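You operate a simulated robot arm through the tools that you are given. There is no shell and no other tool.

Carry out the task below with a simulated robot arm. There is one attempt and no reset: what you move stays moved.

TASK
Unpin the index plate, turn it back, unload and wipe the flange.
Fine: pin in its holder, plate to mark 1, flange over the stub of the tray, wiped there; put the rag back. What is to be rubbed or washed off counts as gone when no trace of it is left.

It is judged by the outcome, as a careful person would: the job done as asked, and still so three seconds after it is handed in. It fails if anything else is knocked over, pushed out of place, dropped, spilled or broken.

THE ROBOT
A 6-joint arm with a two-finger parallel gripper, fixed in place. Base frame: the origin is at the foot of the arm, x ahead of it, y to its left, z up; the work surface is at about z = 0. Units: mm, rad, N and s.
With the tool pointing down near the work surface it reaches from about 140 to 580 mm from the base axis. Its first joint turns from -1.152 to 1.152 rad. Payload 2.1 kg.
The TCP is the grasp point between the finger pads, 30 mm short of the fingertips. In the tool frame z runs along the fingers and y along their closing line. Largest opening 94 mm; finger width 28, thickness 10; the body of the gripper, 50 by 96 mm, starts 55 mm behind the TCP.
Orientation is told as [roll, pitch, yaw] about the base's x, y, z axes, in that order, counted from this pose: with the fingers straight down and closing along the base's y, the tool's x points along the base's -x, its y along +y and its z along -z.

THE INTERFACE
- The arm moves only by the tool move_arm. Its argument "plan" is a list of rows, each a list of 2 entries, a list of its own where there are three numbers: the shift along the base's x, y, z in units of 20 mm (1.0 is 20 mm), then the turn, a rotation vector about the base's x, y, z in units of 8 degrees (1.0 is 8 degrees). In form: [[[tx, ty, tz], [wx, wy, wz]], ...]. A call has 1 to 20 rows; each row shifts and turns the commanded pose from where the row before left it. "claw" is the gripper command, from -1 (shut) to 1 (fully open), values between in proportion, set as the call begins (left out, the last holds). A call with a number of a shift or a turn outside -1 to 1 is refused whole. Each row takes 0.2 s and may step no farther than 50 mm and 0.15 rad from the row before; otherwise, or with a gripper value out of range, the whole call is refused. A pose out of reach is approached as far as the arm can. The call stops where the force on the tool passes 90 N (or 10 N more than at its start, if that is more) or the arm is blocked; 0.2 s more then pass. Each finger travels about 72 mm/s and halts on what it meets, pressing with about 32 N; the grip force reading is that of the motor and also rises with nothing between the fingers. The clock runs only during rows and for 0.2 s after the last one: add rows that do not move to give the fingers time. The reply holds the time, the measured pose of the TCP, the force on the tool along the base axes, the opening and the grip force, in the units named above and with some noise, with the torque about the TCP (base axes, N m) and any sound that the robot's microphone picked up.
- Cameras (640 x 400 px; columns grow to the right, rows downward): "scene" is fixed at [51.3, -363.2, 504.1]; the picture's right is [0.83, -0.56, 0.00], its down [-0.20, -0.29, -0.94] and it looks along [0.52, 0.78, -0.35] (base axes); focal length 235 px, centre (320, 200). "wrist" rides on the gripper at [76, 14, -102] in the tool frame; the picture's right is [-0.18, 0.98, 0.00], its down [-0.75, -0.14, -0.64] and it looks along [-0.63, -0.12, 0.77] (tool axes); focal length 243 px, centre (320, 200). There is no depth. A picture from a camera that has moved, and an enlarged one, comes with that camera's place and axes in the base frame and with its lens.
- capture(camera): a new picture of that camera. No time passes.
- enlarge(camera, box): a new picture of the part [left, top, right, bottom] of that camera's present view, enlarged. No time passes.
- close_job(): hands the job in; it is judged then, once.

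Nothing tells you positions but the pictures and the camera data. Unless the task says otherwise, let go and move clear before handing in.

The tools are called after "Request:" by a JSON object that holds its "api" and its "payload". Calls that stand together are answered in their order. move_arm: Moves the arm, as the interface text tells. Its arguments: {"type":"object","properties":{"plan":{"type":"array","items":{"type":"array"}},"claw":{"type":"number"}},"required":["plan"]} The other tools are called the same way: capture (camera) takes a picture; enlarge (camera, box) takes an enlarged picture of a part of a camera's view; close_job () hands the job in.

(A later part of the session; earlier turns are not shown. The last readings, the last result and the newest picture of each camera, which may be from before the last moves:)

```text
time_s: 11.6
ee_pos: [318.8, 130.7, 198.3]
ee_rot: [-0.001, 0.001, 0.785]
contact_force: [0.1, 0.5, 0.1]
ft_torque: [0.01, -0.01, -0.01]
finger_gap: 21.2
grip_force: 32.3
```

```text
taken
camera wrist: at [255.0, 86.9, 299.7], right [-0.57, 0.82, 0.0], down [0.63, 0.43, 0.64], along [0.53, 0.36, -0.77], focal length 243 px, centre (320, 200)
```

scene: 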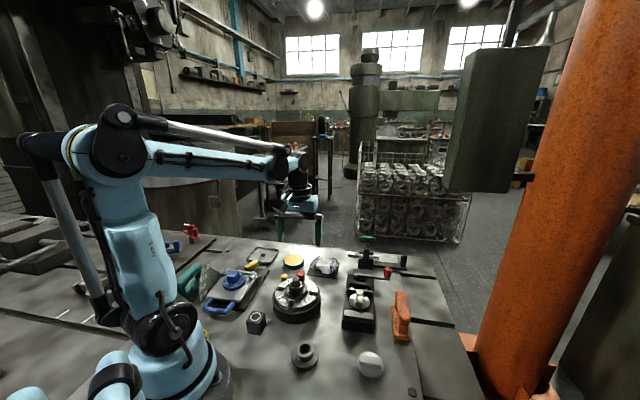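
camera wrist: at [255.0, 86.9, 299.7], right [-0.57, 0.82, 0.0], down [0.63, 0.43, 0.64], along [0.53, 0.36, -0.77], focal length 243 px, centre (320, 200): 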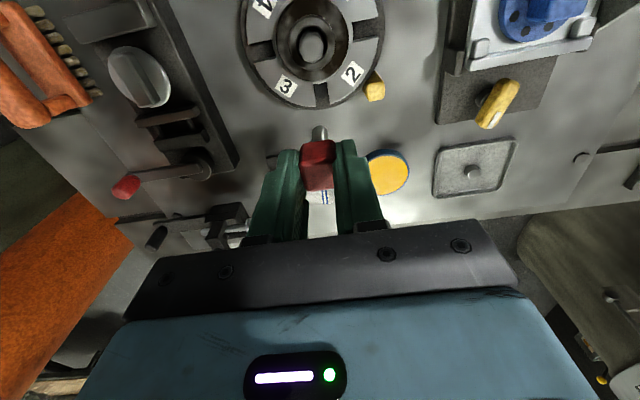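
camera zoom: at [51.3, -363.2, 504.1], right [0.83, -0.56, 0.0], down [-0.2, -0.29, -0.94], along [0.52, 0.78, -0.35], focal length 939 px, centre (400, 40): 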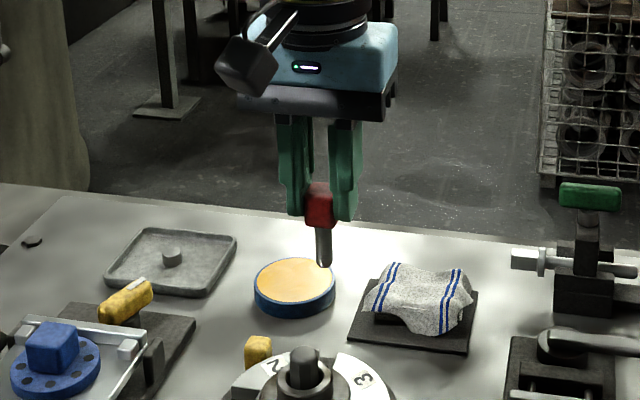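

The pin is out, with a shank about 11 mm wide and 30 mm long. I'll zoom in to measure where its tip sits relative to the gripper before carrying it to the holder.

Request:
{"api": "enlarge", "payload": {"camera": "scene", "box": [310, 215, 350, 260]}}

Request:
{"api": "enlarge", "payload": {"camera": "wrist", "box": [270, 110, 370, 210]}}

Request:
{"api": "enlarge", "payload": {"camera": "wrist", "box": [230, 0, 400, 120]}}

```text
8.89 times, centred on (330, 238) of scene
camera zoom: at [51.3, -363.2, 504.1], right [0.83, -0.56, 0.0], down [-0.2, -0.29, -0.94], along [0.52, 0.78, -0.35], focal length 2087 px, centre (231, -133)
```

zoom: 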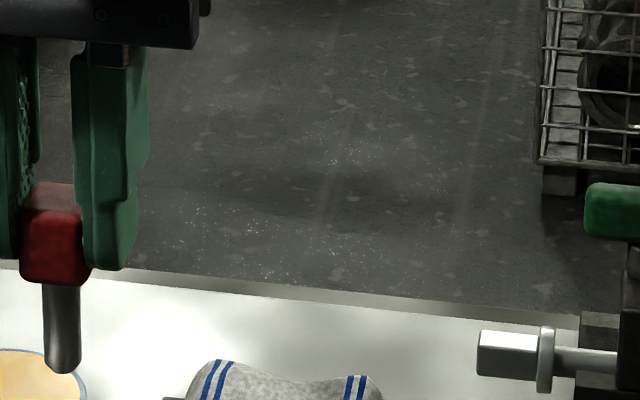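

```text
4.00 times, centred on (320, 160) of wrist
camera zoom: at [255.0, 86.9, 299.7], right [-0.57, 0.82, 0.0], down [0.63, 0.43, 0.64], along [0.53, 0.36, -0.77], focal length 970 px, centre (320, 360)
```

zoom: 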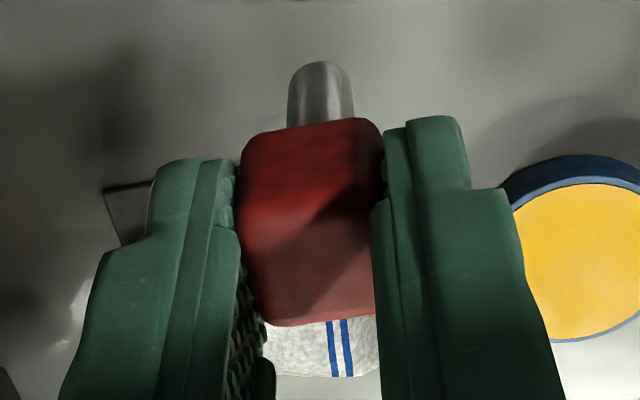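

```text
3.33 times, centred on (315, 60) of wrist
camera zoom: at [255.0, 86.9, 299.7], right [-0.57, 0.82, 0.0], down [0.63, 0.43, 0.64], along [0.53, 0.36, -0.77], focal length 809 px, centre (337, 667)
```

zoom: 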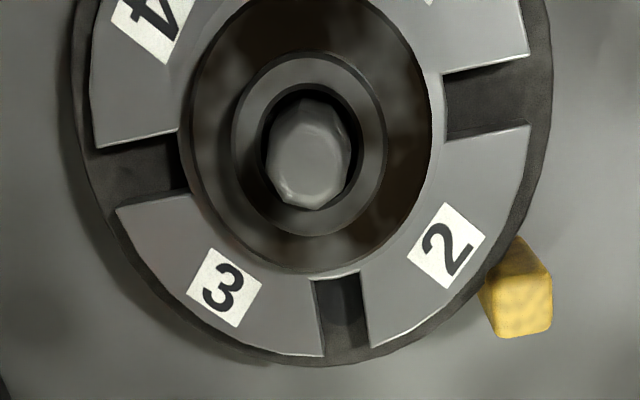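

The shank tip hangs about 73 mm below the TCP and the head bottom about 36 mm below it. The holder hole is roughly 20 mm wide at (162, 84), so I'll carry the pin over it at a safe height.

Request:
{"api": "move_arm", "payload": {"plan": [[[-0.5, -0.15, 0], [0, 0, 0]], [[-0.9, -0.27, 0], [0, 0, 0]], [[-0.95, -0.28, 0], [0, 0, 0]], [[-0.95, -0.28, 0], [0, 0, 0]], [[-0.95, -0.28, 0], [0, 0, 0]], [[-0.95, -0.28, 0], [0, 0, 0]], [[-0.95, -0.28, 0], [0, 0, 0]], [[-0.95, -0.28, 0], [0, 0, 0]], [[-0.7, -0.21, 0], [0, 0, 0]], [[0, 0, 0], [0, 0, 0]]]}}

Request:
{"api": "capture", "payload": {"camera": "wrist"}}

Request:
{"api": "capture", "payload": {"camera": "scene"}}

```text
time_s: 13.8
ee_pos: [162.0, 85.7, 196.4]
ee_rot: [0.0, -0.001, 0.786]
contact_force: [0.2, -0.1, -0.3]
ft_torque: [0.03, -0.03, 0.0]
finger_gap: 21.3
grip_force: 32.0
```

```text
taken
camera wrist: at [98.7, 41.1, 298.2], right [-0.57, 0.82, 0.0], down [0.63, 0.43, 0.64], along [0.53, 0.36, -0.77], focal length 243 px, centre (320, 200)
```

wrist: 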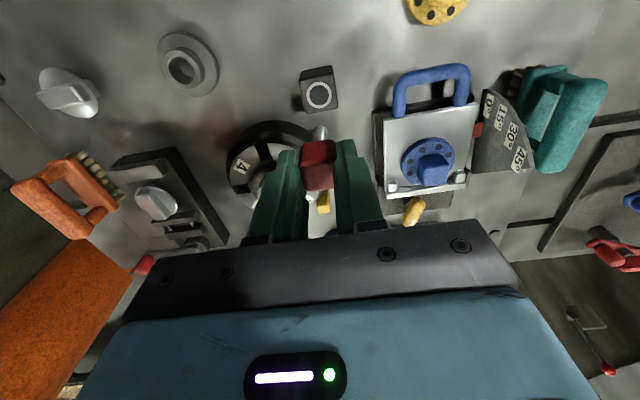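

```text
taken
```

scene: 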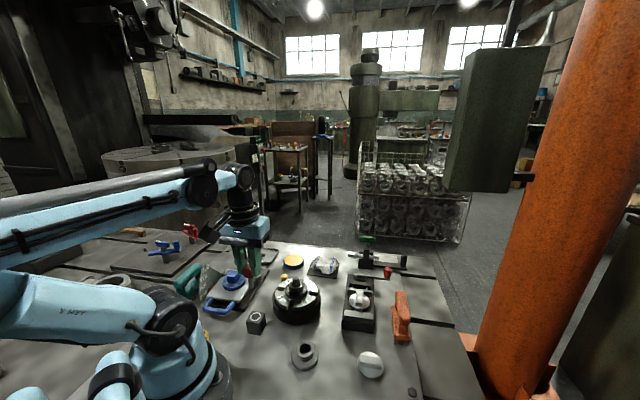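

I'm above the holder. I'll zoom in on the block and the shank tip to check the alignment from both cameras before lowering.

Request:
{"api": "enlarge", "payload": {"camera": "wrist", "box": [280, 50, 380, 150]}}

Request:
{"api": "enlarge", "payload": {"camera": "scene", "box": [215, 240, 295, 340]}}

```text
4.00 times, centred on (330, 100) of wrist
camera zoom: at [98.7, 41.1, 298.2], right [-0.57, 0.82, 0.0], down [0.63, 0.43, 0.64], along [0.53, 0.36, -0.77], focal length 970 px, centre (280, 600)
```

zoom: 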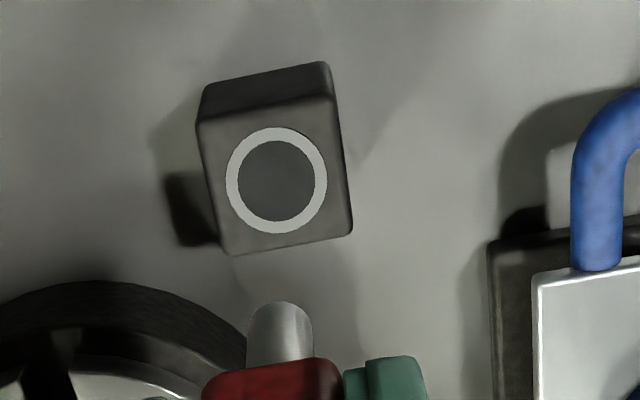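

```text
4.00 times, centred on (255, 290) of scene
camera zoom: at [51.3, -363.2, 504.1], right [0.83, -0.56, 0.0], down [-0.2, -0.29, -0.94], along [0.52, 0.78, -0.35], focal length 939 px, centre (580, -160)
```

zoom: 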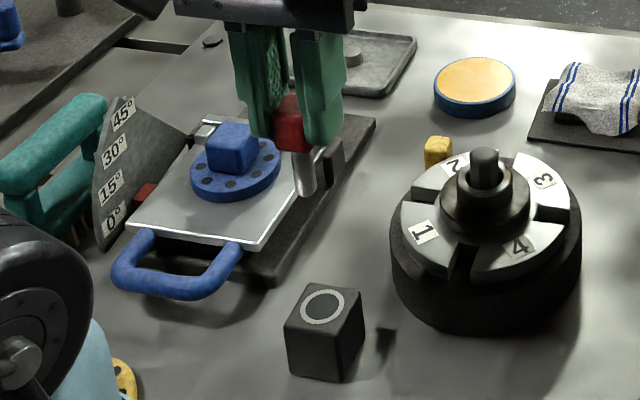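

The hole centre comes out at (162.6, 84.1) and the pin axis is within about 2 mm of it. I'll shift slightly and lower until the tip is just above the block, then look again.

Request:
{"api": "move_arm", "payload": {"plan": [[[-0.02, -0.08, -0.8], [0, 0, 0]], [[0, 0, -0.9], [0, 0, 0]], [[0, 0, -0.9], [0, 0, 0]], [[0, 0, -0.8], [0, 0, 0]], [[0, 0, -0.3], [0, 0, 0]], [[0, 0, 0], [0, 0, 0]], [[0, 0, 0], [0, 0, 0]]]}}

Request:
{"api": "enlarge", "payload": {"camera": "scene", "box": [225, 280, 285, 340]}}

Request:
{"api": "enlarge", "payload": {"camera": "wrist", "box": [270, 70, 370, 170]}}

```text
time_s: 15.4
ee_pos: [162.6, 84.1, 122.1]
ee_rot: [0.0, 0.0, 0.786]
contact_force: [0.3, 0.1, -1.3]
ft_torque: [0.0, 0.0, 0.01]
finger_gap: 21.3
grip_force: 31.8
```

```text
6.67 times, centred on (255, 310) of scene
camera zoom: at [51.3, -363.2, 504.1], right [0.83, -0.56, 0.0], down [-0.2, -0.29, -0.94], along [0.52, 0.78, -0.35], focal length 1565 px, centre (753, -533)
```

zoom: 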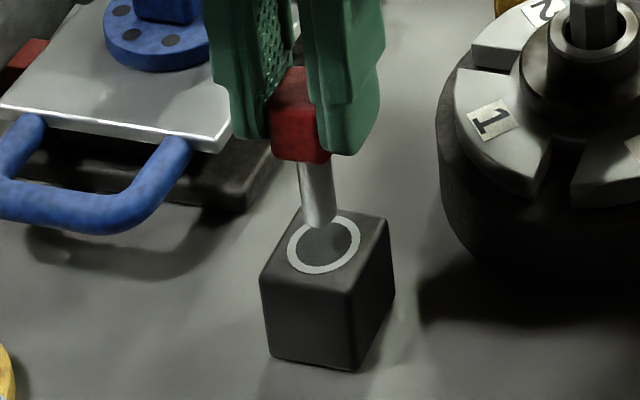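

```text
4.00 times, centred on (320, 120) of wrist
camera zoom: at [99.0, 39.9, 224.5], right [-0.57, 0.82, 0.0], down [0.63, 0.43, 0.64], along [0.53, 0.36, -0.77], focal length 970 px, centre (320, 520)
```

zoom: 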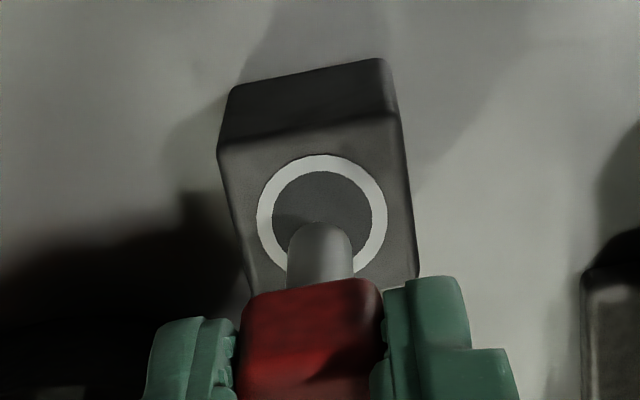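

The tip is just above the ring and centred within tolerance. I'll lower it in small steps and watch for contact force, to find out whether the hole is real.

Request:
{"api": "move_arm", "payload": {"plan": [[[-0.04, 0, -0.1], [0, 0, 0]], [[0, 0, -0.1], [0, 0, 0]], [[0, 0, -0.1], [0, 0, 0]], [[0, 0, -0.1], [0, 0, 0]], [[0, 0, -0.1], [0, 0, 0]], [[0, 0, -0.1], [0, 0, 0]]]}}

Request:
{"api": "enlarge", "payload": {"camera": "scene", "box": [225, 280, 285, 340]}}

Request:
{"api": "enlarge", "payload": {"camera": "wrist", "box": [270, 70, 370, 170]}}

```text
time_s: 16.8
ee_pos: [162.0, 83.3, 112.2]
ee_rot: [-0.001, 0.001, 0.785]
contact_force: [0.3, 0.9, -0.6]
ft_torque: [0.01, 0.02, -0.01]
finger_gap: 21.3
grip_force: 32.1
```

```text
6.67 times, centred on (255, 310) of scene
camera zoom: at [51.3, -363.2, 504.1], right [0.83, -0.56, 0.0], down [-0.2, -0.29, -0.94], along [0.52, 0.78, -0.35], focal length 1565 px, centre (753, -533)
```

zoom: 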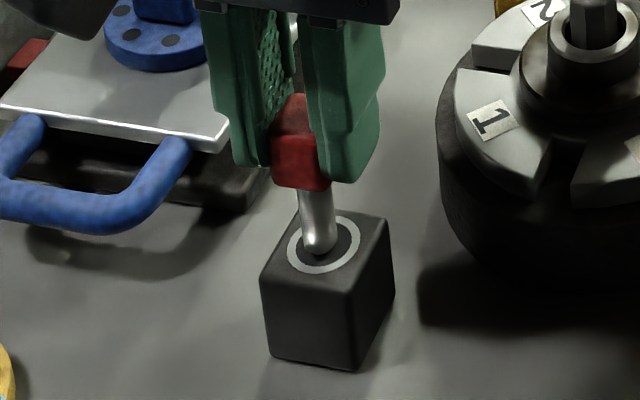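

```text
4.00 times, centred on (320, 120) of wrist
camera zoom: at [97.7, 38.8, 213.8], right [-0.57, 0.82, 0.0], down [0.63, 0.43, 0.64], along [0.53, 0.36, -0.77], focal length 970 px, centre (320, 520)
```

zoom: 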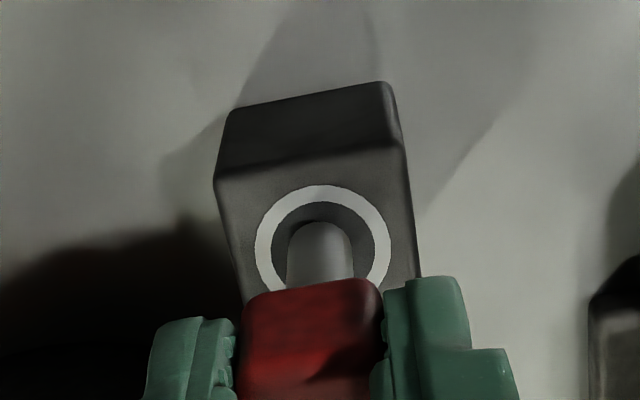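

There's no contact yet and the tip is right at the ring's level. I'll keep lowering slowly.

Request:
{"api": "move_arm", "payload": {"plan": [[[0, 0.02, -0.1], [0, 0, 0]], [[0, 0, -0.1], [0, 0, 0]], [[0, 0, -0.1], [0, 0, 0]], [[0, 0, -0.1], [0, 0, 0]]]}}

Request:
{"api": "enlarge", "payload": {"camera": "scene", "box": [225, 280, 285, 340]}}

Request:
{"api": "enlarge", "payload": {"camera": "wrist", "box": [270, 70, 370, 170]}}

```text
time_s: 17.8
ee_pos: [161.8, 84.9, 102.0]
ee_rot: [-0.001, 0.002, 0.787]
contact_force: [0.6, -0.3, -0.8]
ft_torque: [-0.02, 0.0, 0.0]
finger_gap: 21.2
grip_force: 32.2
```

```text
6.67 times, centred on (255, 310) of scene
camera zoom: at [51.3, -363.2, 504.1], right [0.83, -0.56, 0.0], down [-0.2, -0.29, -0.94], along [0.52, 0.78, -0.35], focal length 1565 px, centre (753, -533)
```

zoom: 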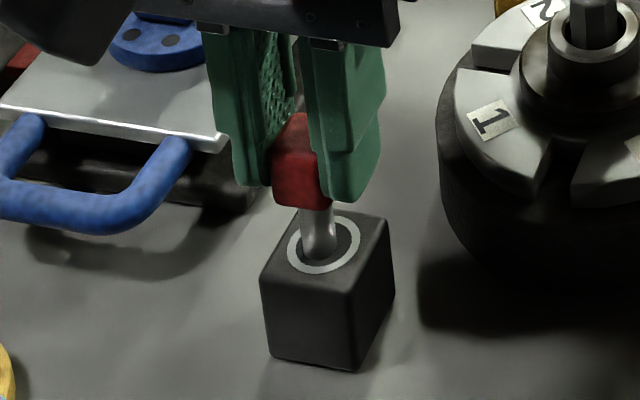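

```text
4.00 times, centred on (320, 120) of wrist
camera zoom: at [97.6, 40.1, 204.2], right [-0.57, 0.82, 0.0], down [0.63, 0.43, 0.64], along [0.53, 0.36, -0.77], focal length 970 px, centre (320, 520)
```

zoom: 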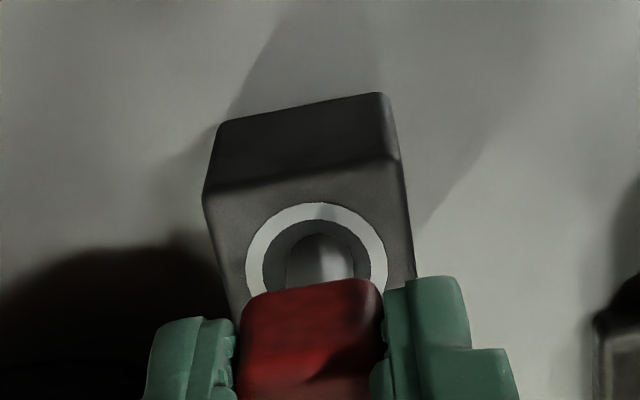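

It passes into the hole without resistance, so the hole is real. I'll lower until the head seats on the block.

Request:
{"api": "move_arm", "payload": {"plan": [[[0, 0, -0.2], [0, 0, 0]], [[0, 0, -0.2], [0, 0, 0]], [[0, 0, -0.2], [0, 0, 0]], [[0, 0, -0.2], [0, 0, 0]], [[0, 0, -0.15], [0, 0, 0]], [[0, 0, -0.1], [0, 0, 0]]]}}

Request:
{"api": "enlarge", "payload": {"camera": "scene", "box": [225, 280, 285, 340]}}

Request:
{"api": "enlarge", "payload": {"camera": "wrist", "box": [270, 70, 370, 170]}}

```text
time_s: 19.2
ee_pos: [161.0, 83.3, 80.8]
ee_rot: [-0.001, -0.001, 0.785]
contact_force: [-0.5, 0.2, -1.1]
ft_torque: [0.02, 0.03, -0.01]
finger_gap: 21.4
grip_force: 32.2
```

```text
6.67 times, centred on (255, 310) of scene
camera zoom: at [51.3, -363.2, 504.1], right [0.83, -0.56, 0.0], down [-0.2, -0.29, -0.94], along [0.52, 0.78, -0.35], focal length 1565 px, centre (753, -533)
```

zoom: 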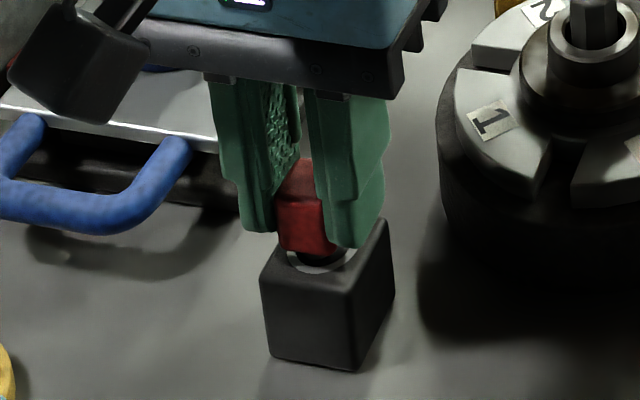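

```text
4.00 times, centred on (320, 120) of wrist
camera zoom: at [97.4, 40.2, 183.4], right [-0.57, 0.82, 0.0], down [0.63, 0.43, 0.64], along [0.53, 0.36, -0.77], focal length 970 px, centre (320, 520)
```

zoom: 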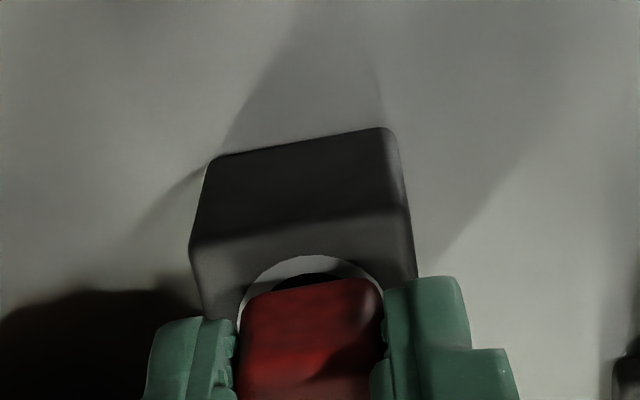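

The head is a few mm above the block. I'll lower it the last bit until I feel it seat.

Request:
{"api": "move_arm", "payload": {"plan": [[[0.03, 0.03, -0.1], [0, 0, 0]], [[0, 0, -0.08], [0, 0, 0]], [[0, 0, -0.08], [0, 0, 0]], [[0, 0, 0], [0, 0, 0]]]}}

Request:
{"api": "enlarge", "payload": {"camera": "scene", "box": [225, 280, 285, 340]}}

```text
time_s: 20.2
ee_pos: [161.6, 85.3, 78.7]
ee_rot: [0.0, 0.001, 0.784]
contact_force: [0.6, 0.1, -0.7]
ft_torque: [0.01, 0.02, 0.02]
finger_gap: 21.4
grip_force: 31.4
```

```text
6.67 times, centred on (255, 310) of scene
camera zoom: at [51.3, -363.2, 504.1], right [0.83, -0.56, 0.0], down [-0.2, -0.29, -0.94], along [0.52, 0.78, -0.35], focal length 1565 px, centre (753, -533)
```

zoom: 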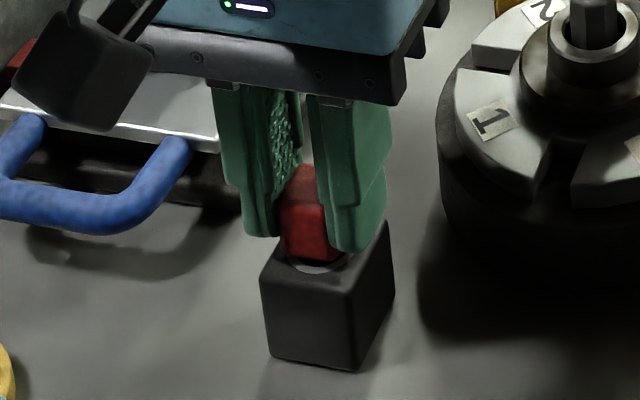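

There's still no contact, so I'll take a few more millimetres.

Request:
{"api": "move_arm", "payload": {"plan": [[[0, -0.02, -0.08], [0, 0, 0]], [[0, 0, -0.08], [0, 0, 0]], [[0, 0, -0.08], [0, 0, 0]], [[0, 0, 0], [0, 0, 0]]]}}

Request:
{"api": "enlarge", "payload": {"camera": "scene", "box": [225, 280, 285, 340]}}

Request:
{"api": "enlarge", "payload": {"camera": "wrist", "box": [270, 90, 370, 190]}}

```text
time_s: 21.2
ee_pos: [161.8, 84.9, 72.2]
ee_rot: [0.0, -0.002, 0.786]
contact_force: [3.5, -1.0, 8.1]
ft_torque: [0.02, -0.04, -0.02]
finger_gap: 21.5
grip_force: 32.1
```

```text
6.67 times, centred on (255, 310) of scene
camera zoom: at [51.3, -363.2, 504.1], right [0.83, -0.56, 0.0], down [-0.2, -0.29, -0.94], along [0.52, 0.78, -0.35], focal length 1565 px, centre (753, -533)
```

zoom: 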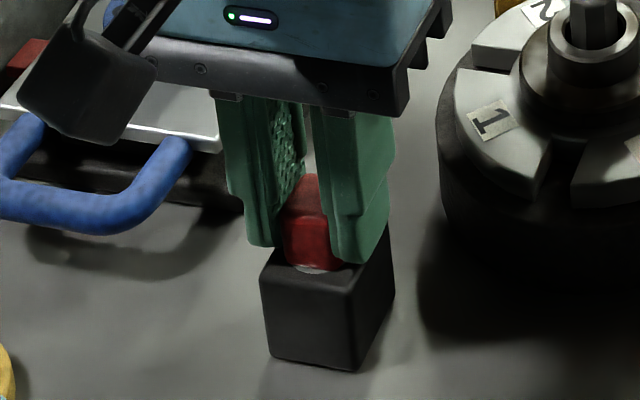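

```text
4.00 times, centred on (320, 140) of wrist
camera zoom: at [98.6, 40.4, 175.3], right [-0.57, 0.82, 0.0], down [0.63, 0.43, 0.64], along [0.53, 0.36, -0.77], focal length 970 px, centre (320, 440)
```

zoom: 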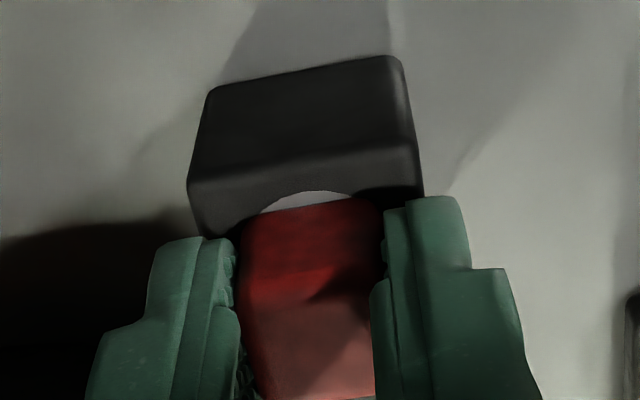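

It has seated with a light 8 N of contact. I'll open the fingers, then rise clear and check the pin.

Request:
{"api": "move_arm", "payload": {"plan": [[[0, 0, 0.02], [0, 0, 0]], [[0, 0, 0], [0, 0, 0]], [[0, 0, 0], [0, 0, 0]]], "claw": -0.1}}

Request:
{"api": "move_arm", "payload": {"plan": [[[0, 0, 0.3], [0, 0, 0]], [[0, 0, 0.5], [0, 0, 0]], [[0, 0, 0.8], [0, 0, 0]], [[0, 0, 1.0], [0, 0, 0]], [[0, 0, 1.0], [0, 0, 0]], [[0, 0, 1.0], [0, 0, 0]], [[0, 0, 1.0], [0, 0, 0]]]}}

Request:
{"api": "enlarge", "payload": {"camera": "scene", "box": [225, 280, 285, 340]}}

Request:
{"api": "capture", "payload": {"camera": "wrist"}}

```text
time_s: 22.0
ee_pos: [161.9, 83.8, 74.1]
ee_rot: [0.0, -0.001, 0.785]
contact_force: [-0.7, 0.6, -0.1]
ft_torque: [0.01, 0.04, 0.05]
finger_gap: 42.5
grip_force: 0.1
```

```text
time_s: 23.6
ee_pos: [160.9, 85.2, 186.5]
ee_rot: [0.001, -0.001, 0.785]
contact_force: [0.1, -0.4, 0.1]
ft_torque: [-0.03, 0.0, 0.01]
finger_gap: 42.5
grip_force: 0.0
```

```text
6.67 times, centred on (255, 310) of scene
camera zoom: at [51.3, -363.2, 504.1], right [0.83, -0.56, 0.0], down [-0.2, -0.29, -0.94], along [0.52, 0.78, -0.35], focal length 1565 px, centre (753, -533)
```

zoom: 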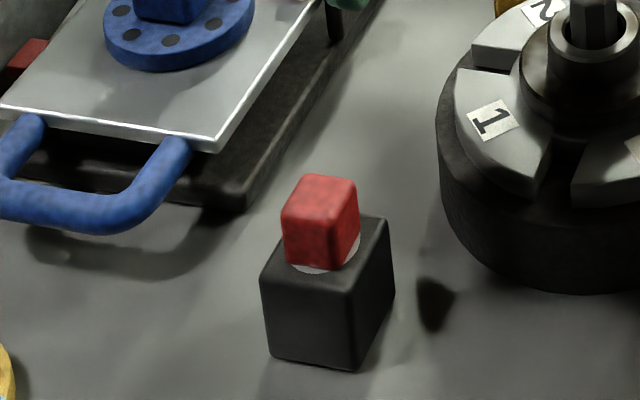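

```text
taken
camera wrist: at [96.8, 40.0, 288.2], right [-0.57, 0.82, 0.0], down [0.63, 0.43, 0.64], along [0.53, 0.36, -0.77], focal length 243 px, centre (320, 200)
```

wrist: 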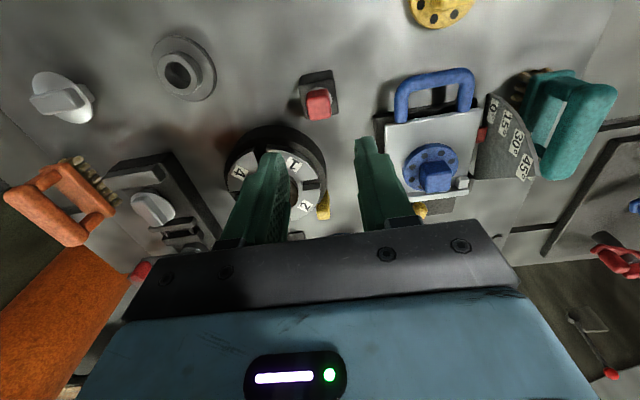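

The pin is standing in its holder and the block hasn't moved. Next is turning the plate clockwise by 90°, so that 1 comes to the yellow pointer. I'll move above the spindle to see whether it can be gripped to turn the plate.

Request:
{"api": "move_arm", "payload": {"plan": [[[0.5, 0.06, 0.4], [0, 0, 0]], [[0.93, 0.1, 0.3], [0, 0, 0]], [[0.93, 0.1, 0], [0, 0, 0]], [[0.93, 0.1, 0], [0, 0, 0]], [[0.93, 0.1, 0], [0, 0, 0]], [[0.93, 0.1, 0], [0, 0, 0]], [[0.93, 0.1, 0], [0, 0, 0]], [[0, 0, 0], [0, 0, 0]]]}}

Request:
{"api": "enlarge", "payload": {"camera": "wrist", "box": [230, 20, 410, 170]}}

Request:
{"api": "capture", "payload": {"camera": "scene"}}

```text
time_s: 25.4
ee_pos: [283.1, 98.1, 201.4]
ee_rot: [0.002, 0.0, 0.786]
contact_force: [-0.7, -0.8, -0.9]
ft_torque: [-0.01, 0.02, 0.01]
finger_gap: 42.3
grip_force: 0.1
```

```text
2.67 times, centred on (320, 95) of wrist
camera zoom: at [219.0, 53.7, 302.9], right [-0.57, 0.82, 0.0], down [0.63, 0.43, 0.64], along [0.53, 0.36, -0.77], focal length 647 px, centre (320, 480)
```

zoom: 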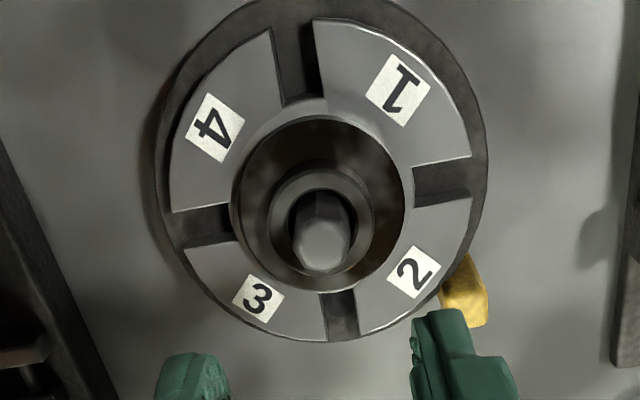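

```text
taken
```

scene: 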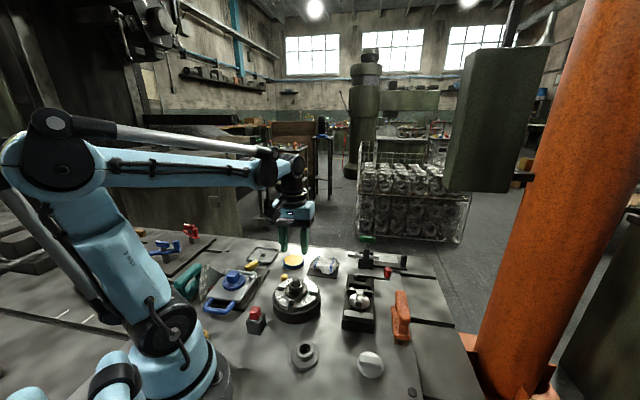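

I'm over the spindle. I'll zoom in tightly to read its flats, the hub gap and the slot depth.

Request:
{"api": "enlarge", "payload": {"camera": "wrist", "box": [290, 65, 350, 125]}}

Request:
{"api": "enlarge", "payload": {"camera": "scene", "box": [268, 270, 322, 326]}}

Request:
{"api": "enlarge", "payload": {"camera": "wrist", "box": [300, 20, 390, 100]}}

```text
6.67 times, centred on (320, 95) of wrist
camera zoom: at [219.0, 53.7, 302.9], right [-0.57, 0.82, 0.0], down [0.63, 0.43, 0.64], along [0.53, 0.36, -0.77], focal length 1618 px, centre (320, 900)
```

zoom: 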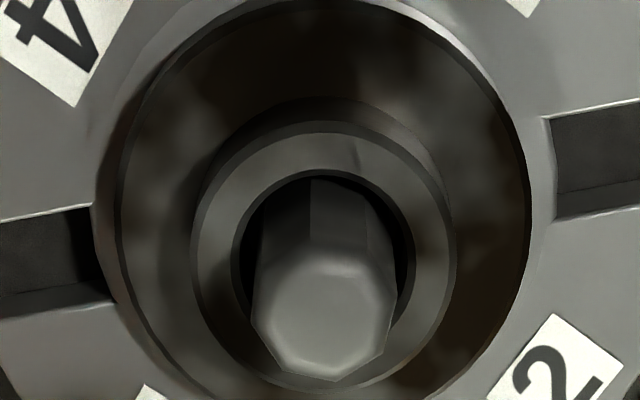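

```text
7.14 times, centred on (295, 298) of scene
camera zoom: at [51.3, -363.2, 504.1], right [0.83, -0.56, 0.0], down [-0.2, -0.29, -0.94], along [0.52, 0.78, -0.35], focal length 1677 px, centre (499, -500)
```

zoom: 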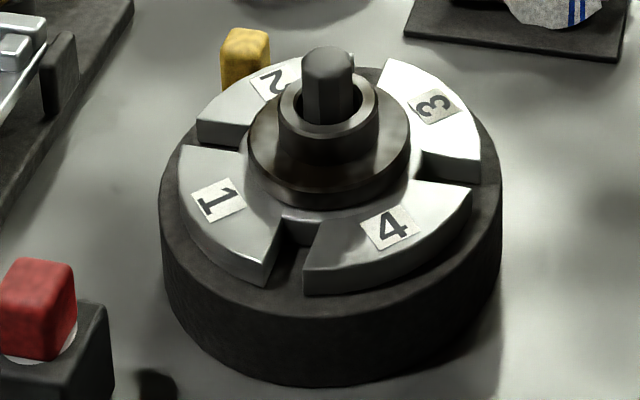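

```text
5.00 times, centred on (345, 60) of wrist
camera zoom: at [219.0, 53.7, 302.9], right [-0.57, 0.82, 0.0], down [0.63, 0.43, 0.64], along [0.53, 0.36, -0.77], focal length 1213 px, centre (195, 900)
```

zoom: 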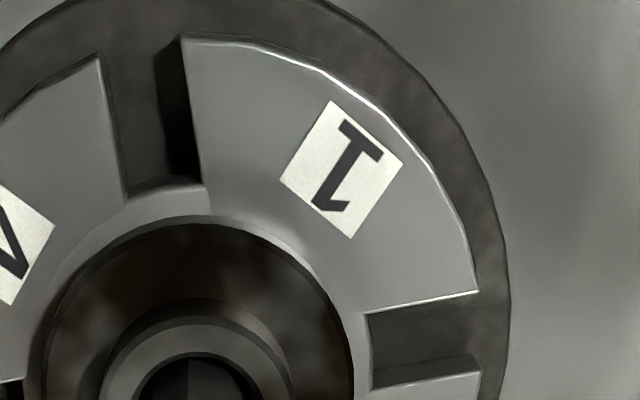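

The spindle is an octagonal post with flats, standing about 19 mm proud of the hub, so I'll try turning the plate with it. I'll yaw to 67.5° to line up with the flats and descend so the fingertips stop just above the hub.

Request:
{"api": "move_arm", "payload": {"plan": [[[0, 0, -0.5], [0, 0, 0.9375]], [[0, 0, -0.8], [0, 0, 0.9375]], [[0, 0, -0.9], [0, 0, 0.9375]], [[0, 0, -0.9], [0, 0, 0]], [[0, 0, -0.8], [0, 0, 0]], [[0, 0, 0], [0, 0, 0]], [[0, 0, 0], [0, 0, 0]]]}}

Request:
{"api": "capture", "payload": {"camera": "wrist"}}

Request:
{"api": "enlarge", "payload": {"camera": "scene", "box": [255, 240, 335, 310]}}

```text
time_s: 27.0
ee_pos: [283.5, 96.7, 120.4]
ee_rot: [0.0, 0.0, 1.177]
contact_force: [-0.3, -1.0, -0.2]
ft_torque: [0.0, -0.01, -0.04]
finger_gap: 42.2
grip_force: 0.1
```

```text
taken
camera wrist: at [241.2, 31.1, 222.7], right [-0.84, 0.55, 0.0], down [0.42, 0.64, 0.64], along [0.35, 0.54, -0.77], focal length 243 px, centre (320, 200)
```

wrist: 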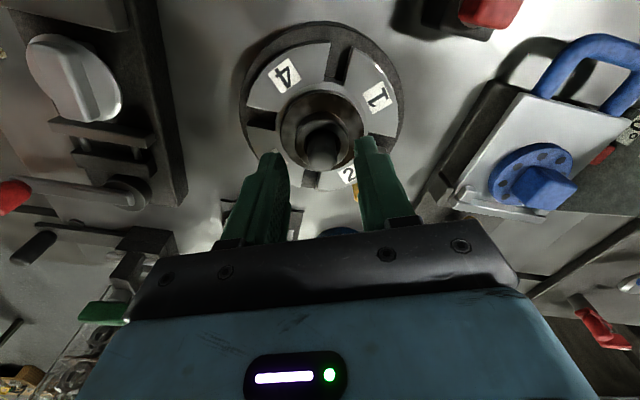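

```text
5.71 times, centred on (295, 275) of scene
camera zoom: at [51.3, -363.2, 504.1], right [0.83, -0.56, 0.0], down [-0.2, -0.29, -0.94], along [0.52, 0.78, -0.35], focal length 1342 px, centre (463, -229)
```

zoom: 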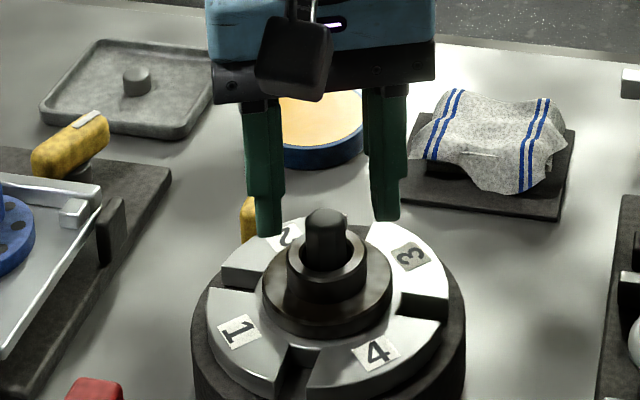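

The fingers straddle the post evenly. I'll correct y slightly, go down 18 mm, and check before closing.

Request:
{"api": "move_arm", "payload": {"plan": [[[-0.03, 0.07, -0.45], [0, 0, 0]], [[0, 0, -0.45], [0, 0, 0]], [[0, 0, 0], [0, 0, 0]], [[0, 0, 0], [0, 0, 0]]]}}

Request:
{"api": "enlarge", "payload": {"camera": "wrist", "box": [230, 50, 430, 220]}}

Request:
{"api": "enlarge", "payload": {"camera": "scene", "box": [270, 255, 320, 300]}}

```text
time_s: 28.0
ee_pos: [282.2, 99.9, 103.0]
ee_rot: [0.0, 0.0, 1.179]
contact_force: [-0.9, 0.3, -0.3]
ft_torque: [0.01, 0.06, -0.01]
finger_gap: 42.2
grip_force: 0.0
```

```text
2.35 times, centred on (330, 135) of wrist
camera zoom: at [239.5, 33.2, 204.9], right [-0.84, 0.55, 0.0], down [0.42, 0.64, 0.64], along [0.35, 0.54, -0.77], focal length 571 px, centre (296, 353)
```

zoom: 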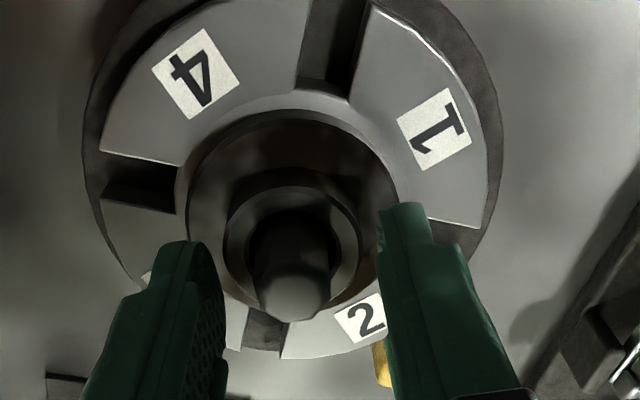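

```text
8.89 times, centred on (295, 278) of scene
camera zoom: at [51.3, -363.2, 504.1], right [0.83, -0.56, 0.0], down [-0.2, -0.29, -0.94], along [0.52, 0.78, -0.35], focal length 2087 px, centre (542, -489)
```

zoom: 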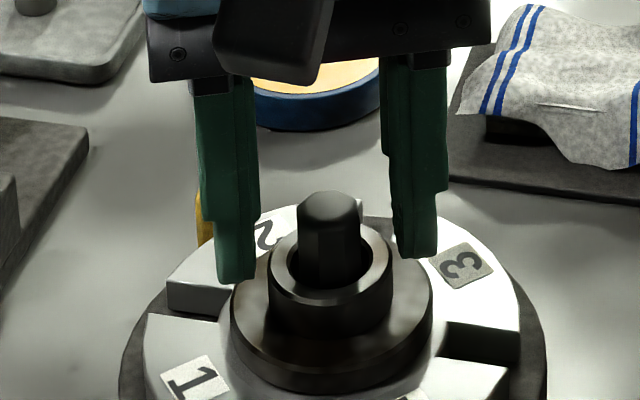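

The tips are around z=73, just above the hub and straddling the post. I'll close on it now.

Request:
{"api": "move_arm", "payload": {"plan": [[[0, 0, 0], [0, 0, 0]], [[0, 0, 0], [0, 0, 0]], [[0, 0, 0], [0, 0, 0]]], "claw": -1}}

Request:
{"api": "enlarge", "payload": {"camera": "wrist", "box": [230, 50, 430, 220]}}

Request:
{"api": "enlarge", "payload": {"camera": "scene", "box": [270, 255, 320, 300]}}

```text
time_s: 28.8
ee_pos: [281.6, 97.9, 103.4]
ee_rot: [-0.002, -0.002, 1.178]
contact_force: [17.0, -5.3, -12.1]
ft_torque: [-0.1, -0.33, -0.02]
finger_gap: 19.1
grip_force: 45.0
```

```text
2.35 times, centred on (330, 135) of wrist
camera zoom: at [240.1, 33.0, 204.9], right [-0.84, 0.55, 0.0], down [0.42, 0.64, 0.64], along [0.35, 0.54, -0.77], focal length 571 px, centre (296, 353)
```

zoom: 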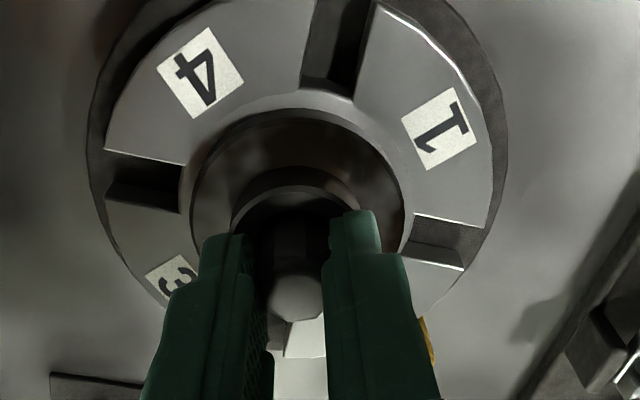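

```text
8.89 times, centred on (295, 278) of scene
camera zoom: at [51.3, -363.2, 504.1], right [0.83, -0.56, 0.0], down [-0.2, -0.29, -0.94], along [0.52, 0.78, -0.35], focal length 2087 px, centre (542, -489)
```

zoom: 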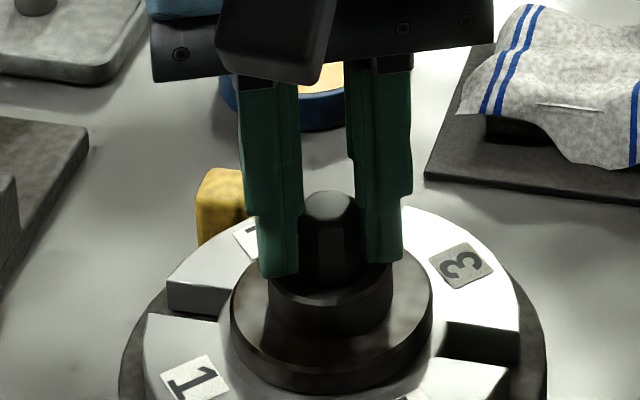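

The post is held at 19 mm across flats with about 17 N of side force. I'll relieve that with a tiny shift before twisting.

Request:
{"api": "move_arm", "payload": {"plan": [[[0.05, -0.02, 0], [0, 0, 0]], [[0, 0, 0], [0, 0, 0]]]}}

```text
time_s: 29.4
ee_pos: [281.8, 97.5, 102.5]
ee_rot: [0.004, -0.001, 1.179]
contact_force: [-3.9, -4.5, 32.8]
ft_torque: [0.0, -0.07, 0.07]
finger_gap: 19.1
grip_force: 45.5
```

There's now an upward force of 33 N, so I'll raise by about a millimetre to unload before twisting.

Request:
{"api": "move_arm", "payload": {"plan": [[[0, 0.02, 0.06], [0, 0, 0]], [[0, 0, 0], [0, 0, 0]]]}}

```text
time_s: 30.0
ee_pos: [282.7, 97.7, 102.9]
ee_rot: [0.001, -0.001, 1.179]
contact_force: [-2.6, -2.7, -24.7]
ft_torque: [-0.61, 0.21, 0.08]
finger_gap: 19.4
grip_force: 44.9
```

Forces change sign within a millimetre, so the grip is simply stiff and I'm close to neutral. I'll try a small clockwise twist and watch the torque and the plate.

Request:
{"api": "move_arm", "payload": {"plan": [[[0, 0, -0.02], [0, 0, -0.4]], [[0, 0, 0], [0, 0, -0.4]], [[0, 0, 0], [0, 0, -0.4]], [[0, 0, 0], [0, 0, 0]]]}}

Request:
{"api": "enlarge", "payload": {"camera": "scene", "box": [260, 250, 330, 330]}}

Request:
{"api": "enlarge", "payload": {"camera": "wrist", "box": [230, 50, 430, 220]}}

```text
time_s: 31.0
ee_pos: [283.6, 98.3, 103.4]
ee_rot: [0.002, 0.002, 1.01]
contact_force: [-11.5, -12.1, -35.6]
ft_torque: [-0.46, 0.27, 0.04]
finger_gap: 19.4
grip_force: 44.5
```

```text
5.00 times, centred on (295, 290) of scene
camera zoom: at [51.4, -363.1, 504.1], right [0.83, -0.56, 0.0], down [-0.2, -0.29, -0.94], along [0.52, 0.78, -0.35], focal length 1174 px, centre (445, -250)
```

zoom: 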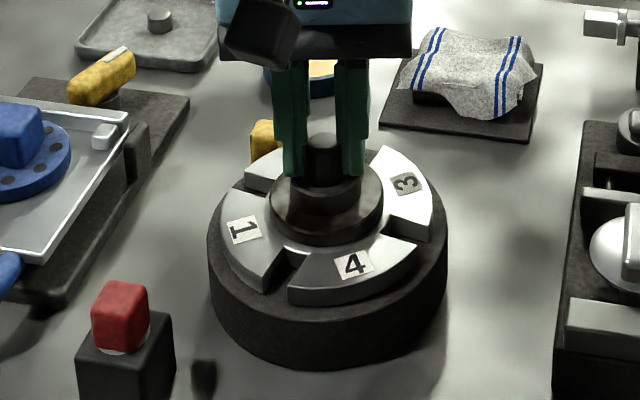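

```text
2.35 times, centred on (330, 135) of wrist
camera zoom: at [230.5, 41.2, 205.4], right [-0.73, 0.68, 0.0], down [0.52, 0.56, 0.64], along [0.43, 0.47, -0.77], focal length 571 px, centre (296, 353)
```

zoom: 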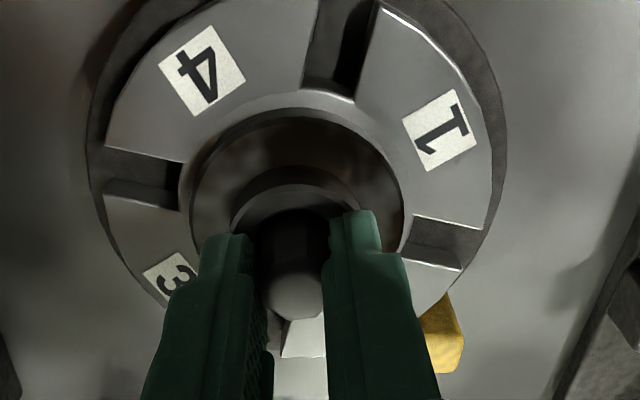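

The plate turns with the post. I'll continue clockwise in chunks, trimming the vertical load as I go.

Request:
{"api": "move_arm", "payload": {"plan": [[[-0.02, 0.0, -0.04], [0, 0, -0.6]], [[0, 0, 0], [0, 0, -0.6]], [[0, 0, 0], [0, 0, -0.6]], [[0, 0, 0], [0, 0, -0.6]], [[0, 0, 0], [0, 0, 0]]]}}

Request:
{"api": "enlarge", "payload": {"camera": "scene", "box": [260, 250, 330, 330]}}

```text
time_s: 32.2
ee_pos: [282.5, 98.9, 103.0]
ee_rot: [0.002, 0.003, 0.675]
contact_force: [-16.7, -6.4, 21.0]
ft_torque: [-0.14, 0.39, -0.02]
finger_gap: 19.2
grip_force: 44.8
```

```text
5.00 times, centred on (295, 290) of scene
camera zoom: at [51.2, -363.2, 504.1], right [0.83, -0.56, 0.0], down [-0.2, -0.29, -0.94], along [0.52, 0.78, -0.35], focal length 1174 px, centre (445, -250)
```

zoom: 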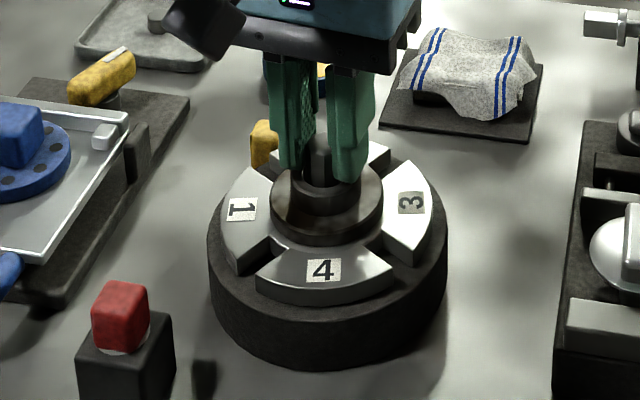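

That's about 29° turned and the plate is following cleanly. I'll continue.

Request:
{"api": "move_arm", "payload": {"plan": [[[-0.02, 0.0, 0.02], [0, 0, -0.6]], [[0, 0, 0], [0, 0, -0.65]], [[0, 0, 0], [0, 0, -0.65]], [[0, 0, 0], [0, 0, -0.65]], [[0, 0, 0], [0, 0, -0.65]], [[0, 0, 0], [0, 0, 0]]]}}

Request:
{"api": "enlarge", "payload": {"camera": "scene", "box": [260, 250, 330, 330]}}

```text
time_s: 33.6
ee_pos: [283.2, 99.6, 102.5]
ee_rot: [0.0, 0.0, 0.227]
contact_force: [-14.1, -4.2, 21.1]
ft_torque: [0.08, -0.06, -0.03]
finger_gap: 19.3
grip_force: 44.8
```

```text
5.00 times, centred on (295, 290) of scene
camera zoom: at [51.2, -363.2, 504.1], right [0.83, -0.56, 0.0], down [-0.2, -0.29, -0.94], along [0.52, 0.78, -0.35], focal length 1174 px, centre (445, -250)
```

zoom: 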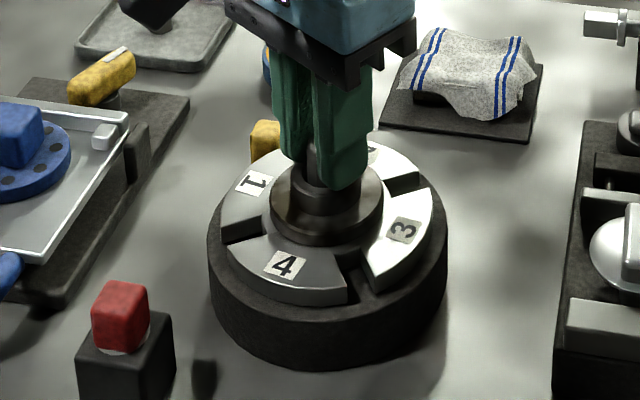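

That's 54° done, with about 35° left. I'll go most of the way and then check against the pointer.

Request:
{"api": "move_arm", "payload": {"plan": [[[-0.02, -0.01, 0.02], [0, 0, -0.6]], [[0, 0, 0], [0, 0, -0.65]], [[0, 0, 0], [0, 0, -0.65]], [[0, 0, 0], [0, 0, -0.65]], [[0, 0, 0], [0, 0, -0.65]], [[0, 0, 0], [0, 0, -0.65]], [[0, 0, 0], [0, 0, -0.6]], [[0, 0, 0], [0, 0, 0]]]}}

Request:
{"api": "enlarge", "payload": {"camera": "scene", "box": [260, 250, 330, 330]}}

Request:
{"api": "capture", "payload": {"camera": "wrist"}}

```text
time_s: 35.4
ee_pos: [281.7, 98.8, 103.2]
ee_rot: [0.0, 0.0, -0.394]
contact_force: [-10.3, -3.8, -18.9]
ft_torque: [0.07, 0.49, 0.01]
finger_gap: 19.4
grip_force: 45.1
```

```text
5.00 times, centred on (295, 290) of scene
camera zoom: at [51.4, -363.1, 504.1], right [0.83, -0.56, 0.0], down [-0.2, -0.29, -0.94], along [0.52, 0.78, -0.35], focal length 1174 px, centre (445, -250)
```

zoom: 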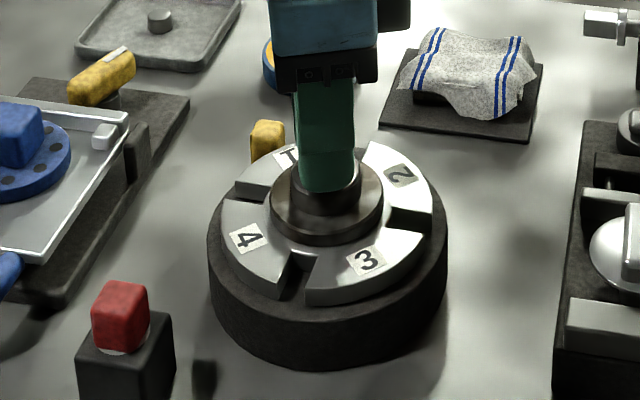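

```text
taken
camera wrist: at [218.0, 141.2, 205.2], right [0.55, 0.84, 0.0], down [0.64, -0.42, 0.64], along [0.54, -0.35, -0.77], focal length 243 px, centre (320, 200)
```

wrist: 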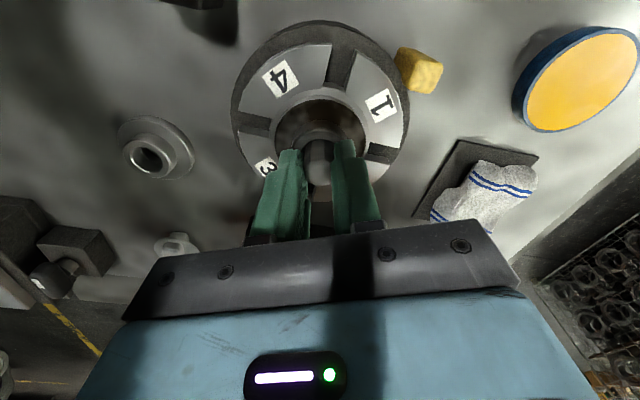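

The plate looks to be at 1. I'll measure the label and slot angles precisely before letting go.

Request:
{"api": "enlarge", "payload": {"camera": "wrist", "box": [220, 15, 460, 165]}}

Request:
{"api": "enlarge", "payload": {"camera": "scene", "box": [268, 268, 322, 322]}}

```text
2.67 times, centred on (340, 90) of wrist
camera zoom: at [218.0, 141.2, 205.2], right [0.55, 0.84, 0.0], down [0.64, -0.42, 0.64], along [0.54, -0.35, -0.77], focal length 647 px, centre (267, 493)
```

zoom: 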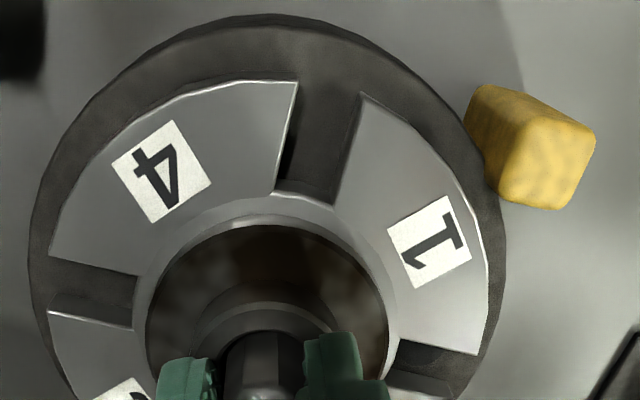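

```text
7.41 times, centred on (295, 295) of scene
camera zoom: at [51.4, -363.1, 504.1], right [0.83, -0.56, 0.0], down [-0.2, -0.29, -0.94], along [0.52, 0.78, -0.35], focal length 1739 px, centre (505, -504)
```

zoom: 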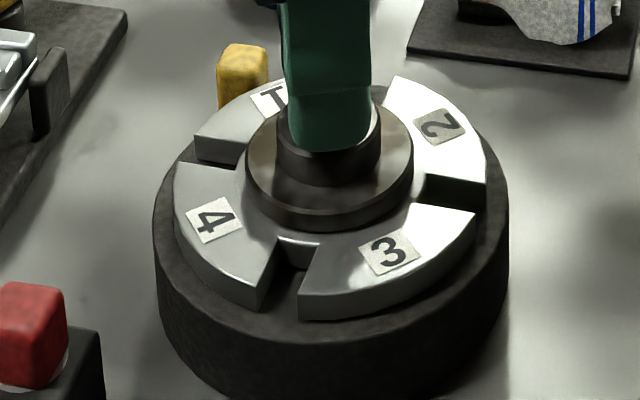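

The labels measure about 1–2° past the mark. I'll turn back by about 1.5°, let it settle, and then open.

Request:
{"api": "move_arm", "payload": {"plan": [[[-0.01, 0, -0.02], [0, 0, 0.2]], [[0, 0, 0], [0, 0, 0]], [[0, 0, 0], [0, 0, 0]]]}}

Request:
{"api": "move_arm", "payload": {"plan": [[[0, 0, 0], [0, 0, 0]], [[0, 0, 0], [0, 0, 0]], [[0, 0, 0], [0, 0, 0]]], "claw": -0.1}}

Request:
{"api": "move_arm", "payload": {"plan": [[[0, 0, 0.2], [0, 0, 0]], [[0, 0, 0.6], [0, 0, 0]], [[0, 0, 1.0], [0, 0, 0]], [[0, 0, 1.0], [0, 0, 0]], [[0, 0, 1.0], [0, 0, 0]], [[0, 0, 0.5], [0, 0, 0]]]}}

Request:
{"api": "enlarge", "payload": {"camera": "scene", "box": [268, 268, 322, 322]}}

Request:
{"api": "capture", "payload": {"camera": "wrist"}}

```text
time_s: 36.2
ee_pos: [281.9, 99.8, 103.8]
ee_rot: [0.002, -0.003, -0.364]
contact_force: [-3.8, -8.1, -12.3]
ft_torque: [0.13, 1.0, 0.02]
finger_gap: 19.4
grip_force: 44.4
```

```text
time_s: 37.0
ee_pos: [282.0, 99.1, 102.7]
ee_rot: [0.003, 0.0, -0.365]
contact_force: [-0.6, -0.1, -0.9]
ft_torque: [-0.01, 0.02, -0.01]
finger_gap: 42.4
grip_force: 0.1
```

```text
time_s: 38.4
ee_pos: [283.5, 98.6, 188.6]
ee_rot: [0.0, 0.0, -0.363]
contact_force: [0.5, -0.2, -0.1]
ft_torque: [0.02, 0.02, -0.02]
finger_gap: 42.1
grip_force: 0.1
```

```text
7.41 times, centred on (295, 295) of scene
camera zoom: at [51.3, -363.2, 504.1], right [0.83, -0.56, 0.0], down [-0.2, -0.29, -0.94], along [0.52, 0.78, -0.35], focal length 1739 px, centre (505, -504)
```

zoom: 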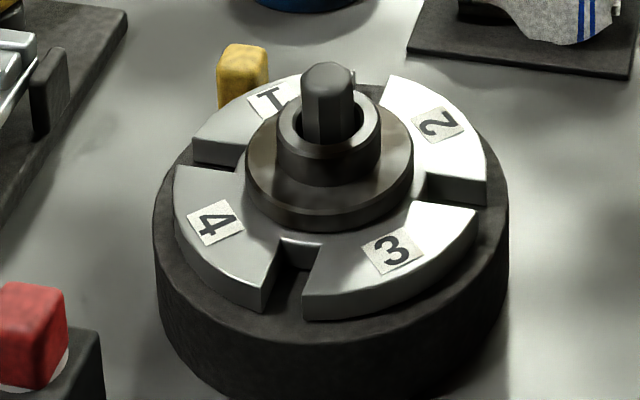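

```text
taken
camera wrist: at [216.9, 138.0, 291.0], right [0.52, 0.85, 0.0], down [0.65, -0.4, 0.64], along [0.55, -0.33, -0.77], focal length 243 px, centre (320, 200)
```

wrist: 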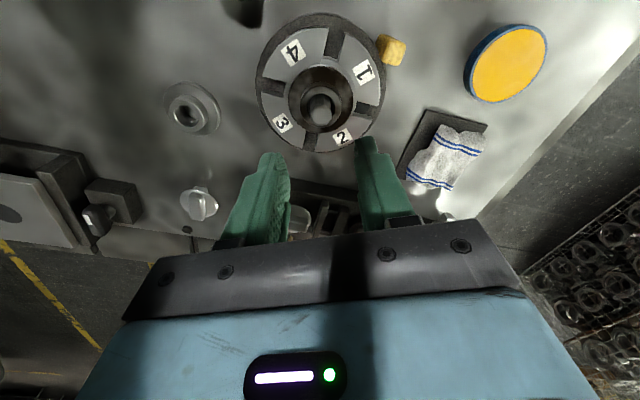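

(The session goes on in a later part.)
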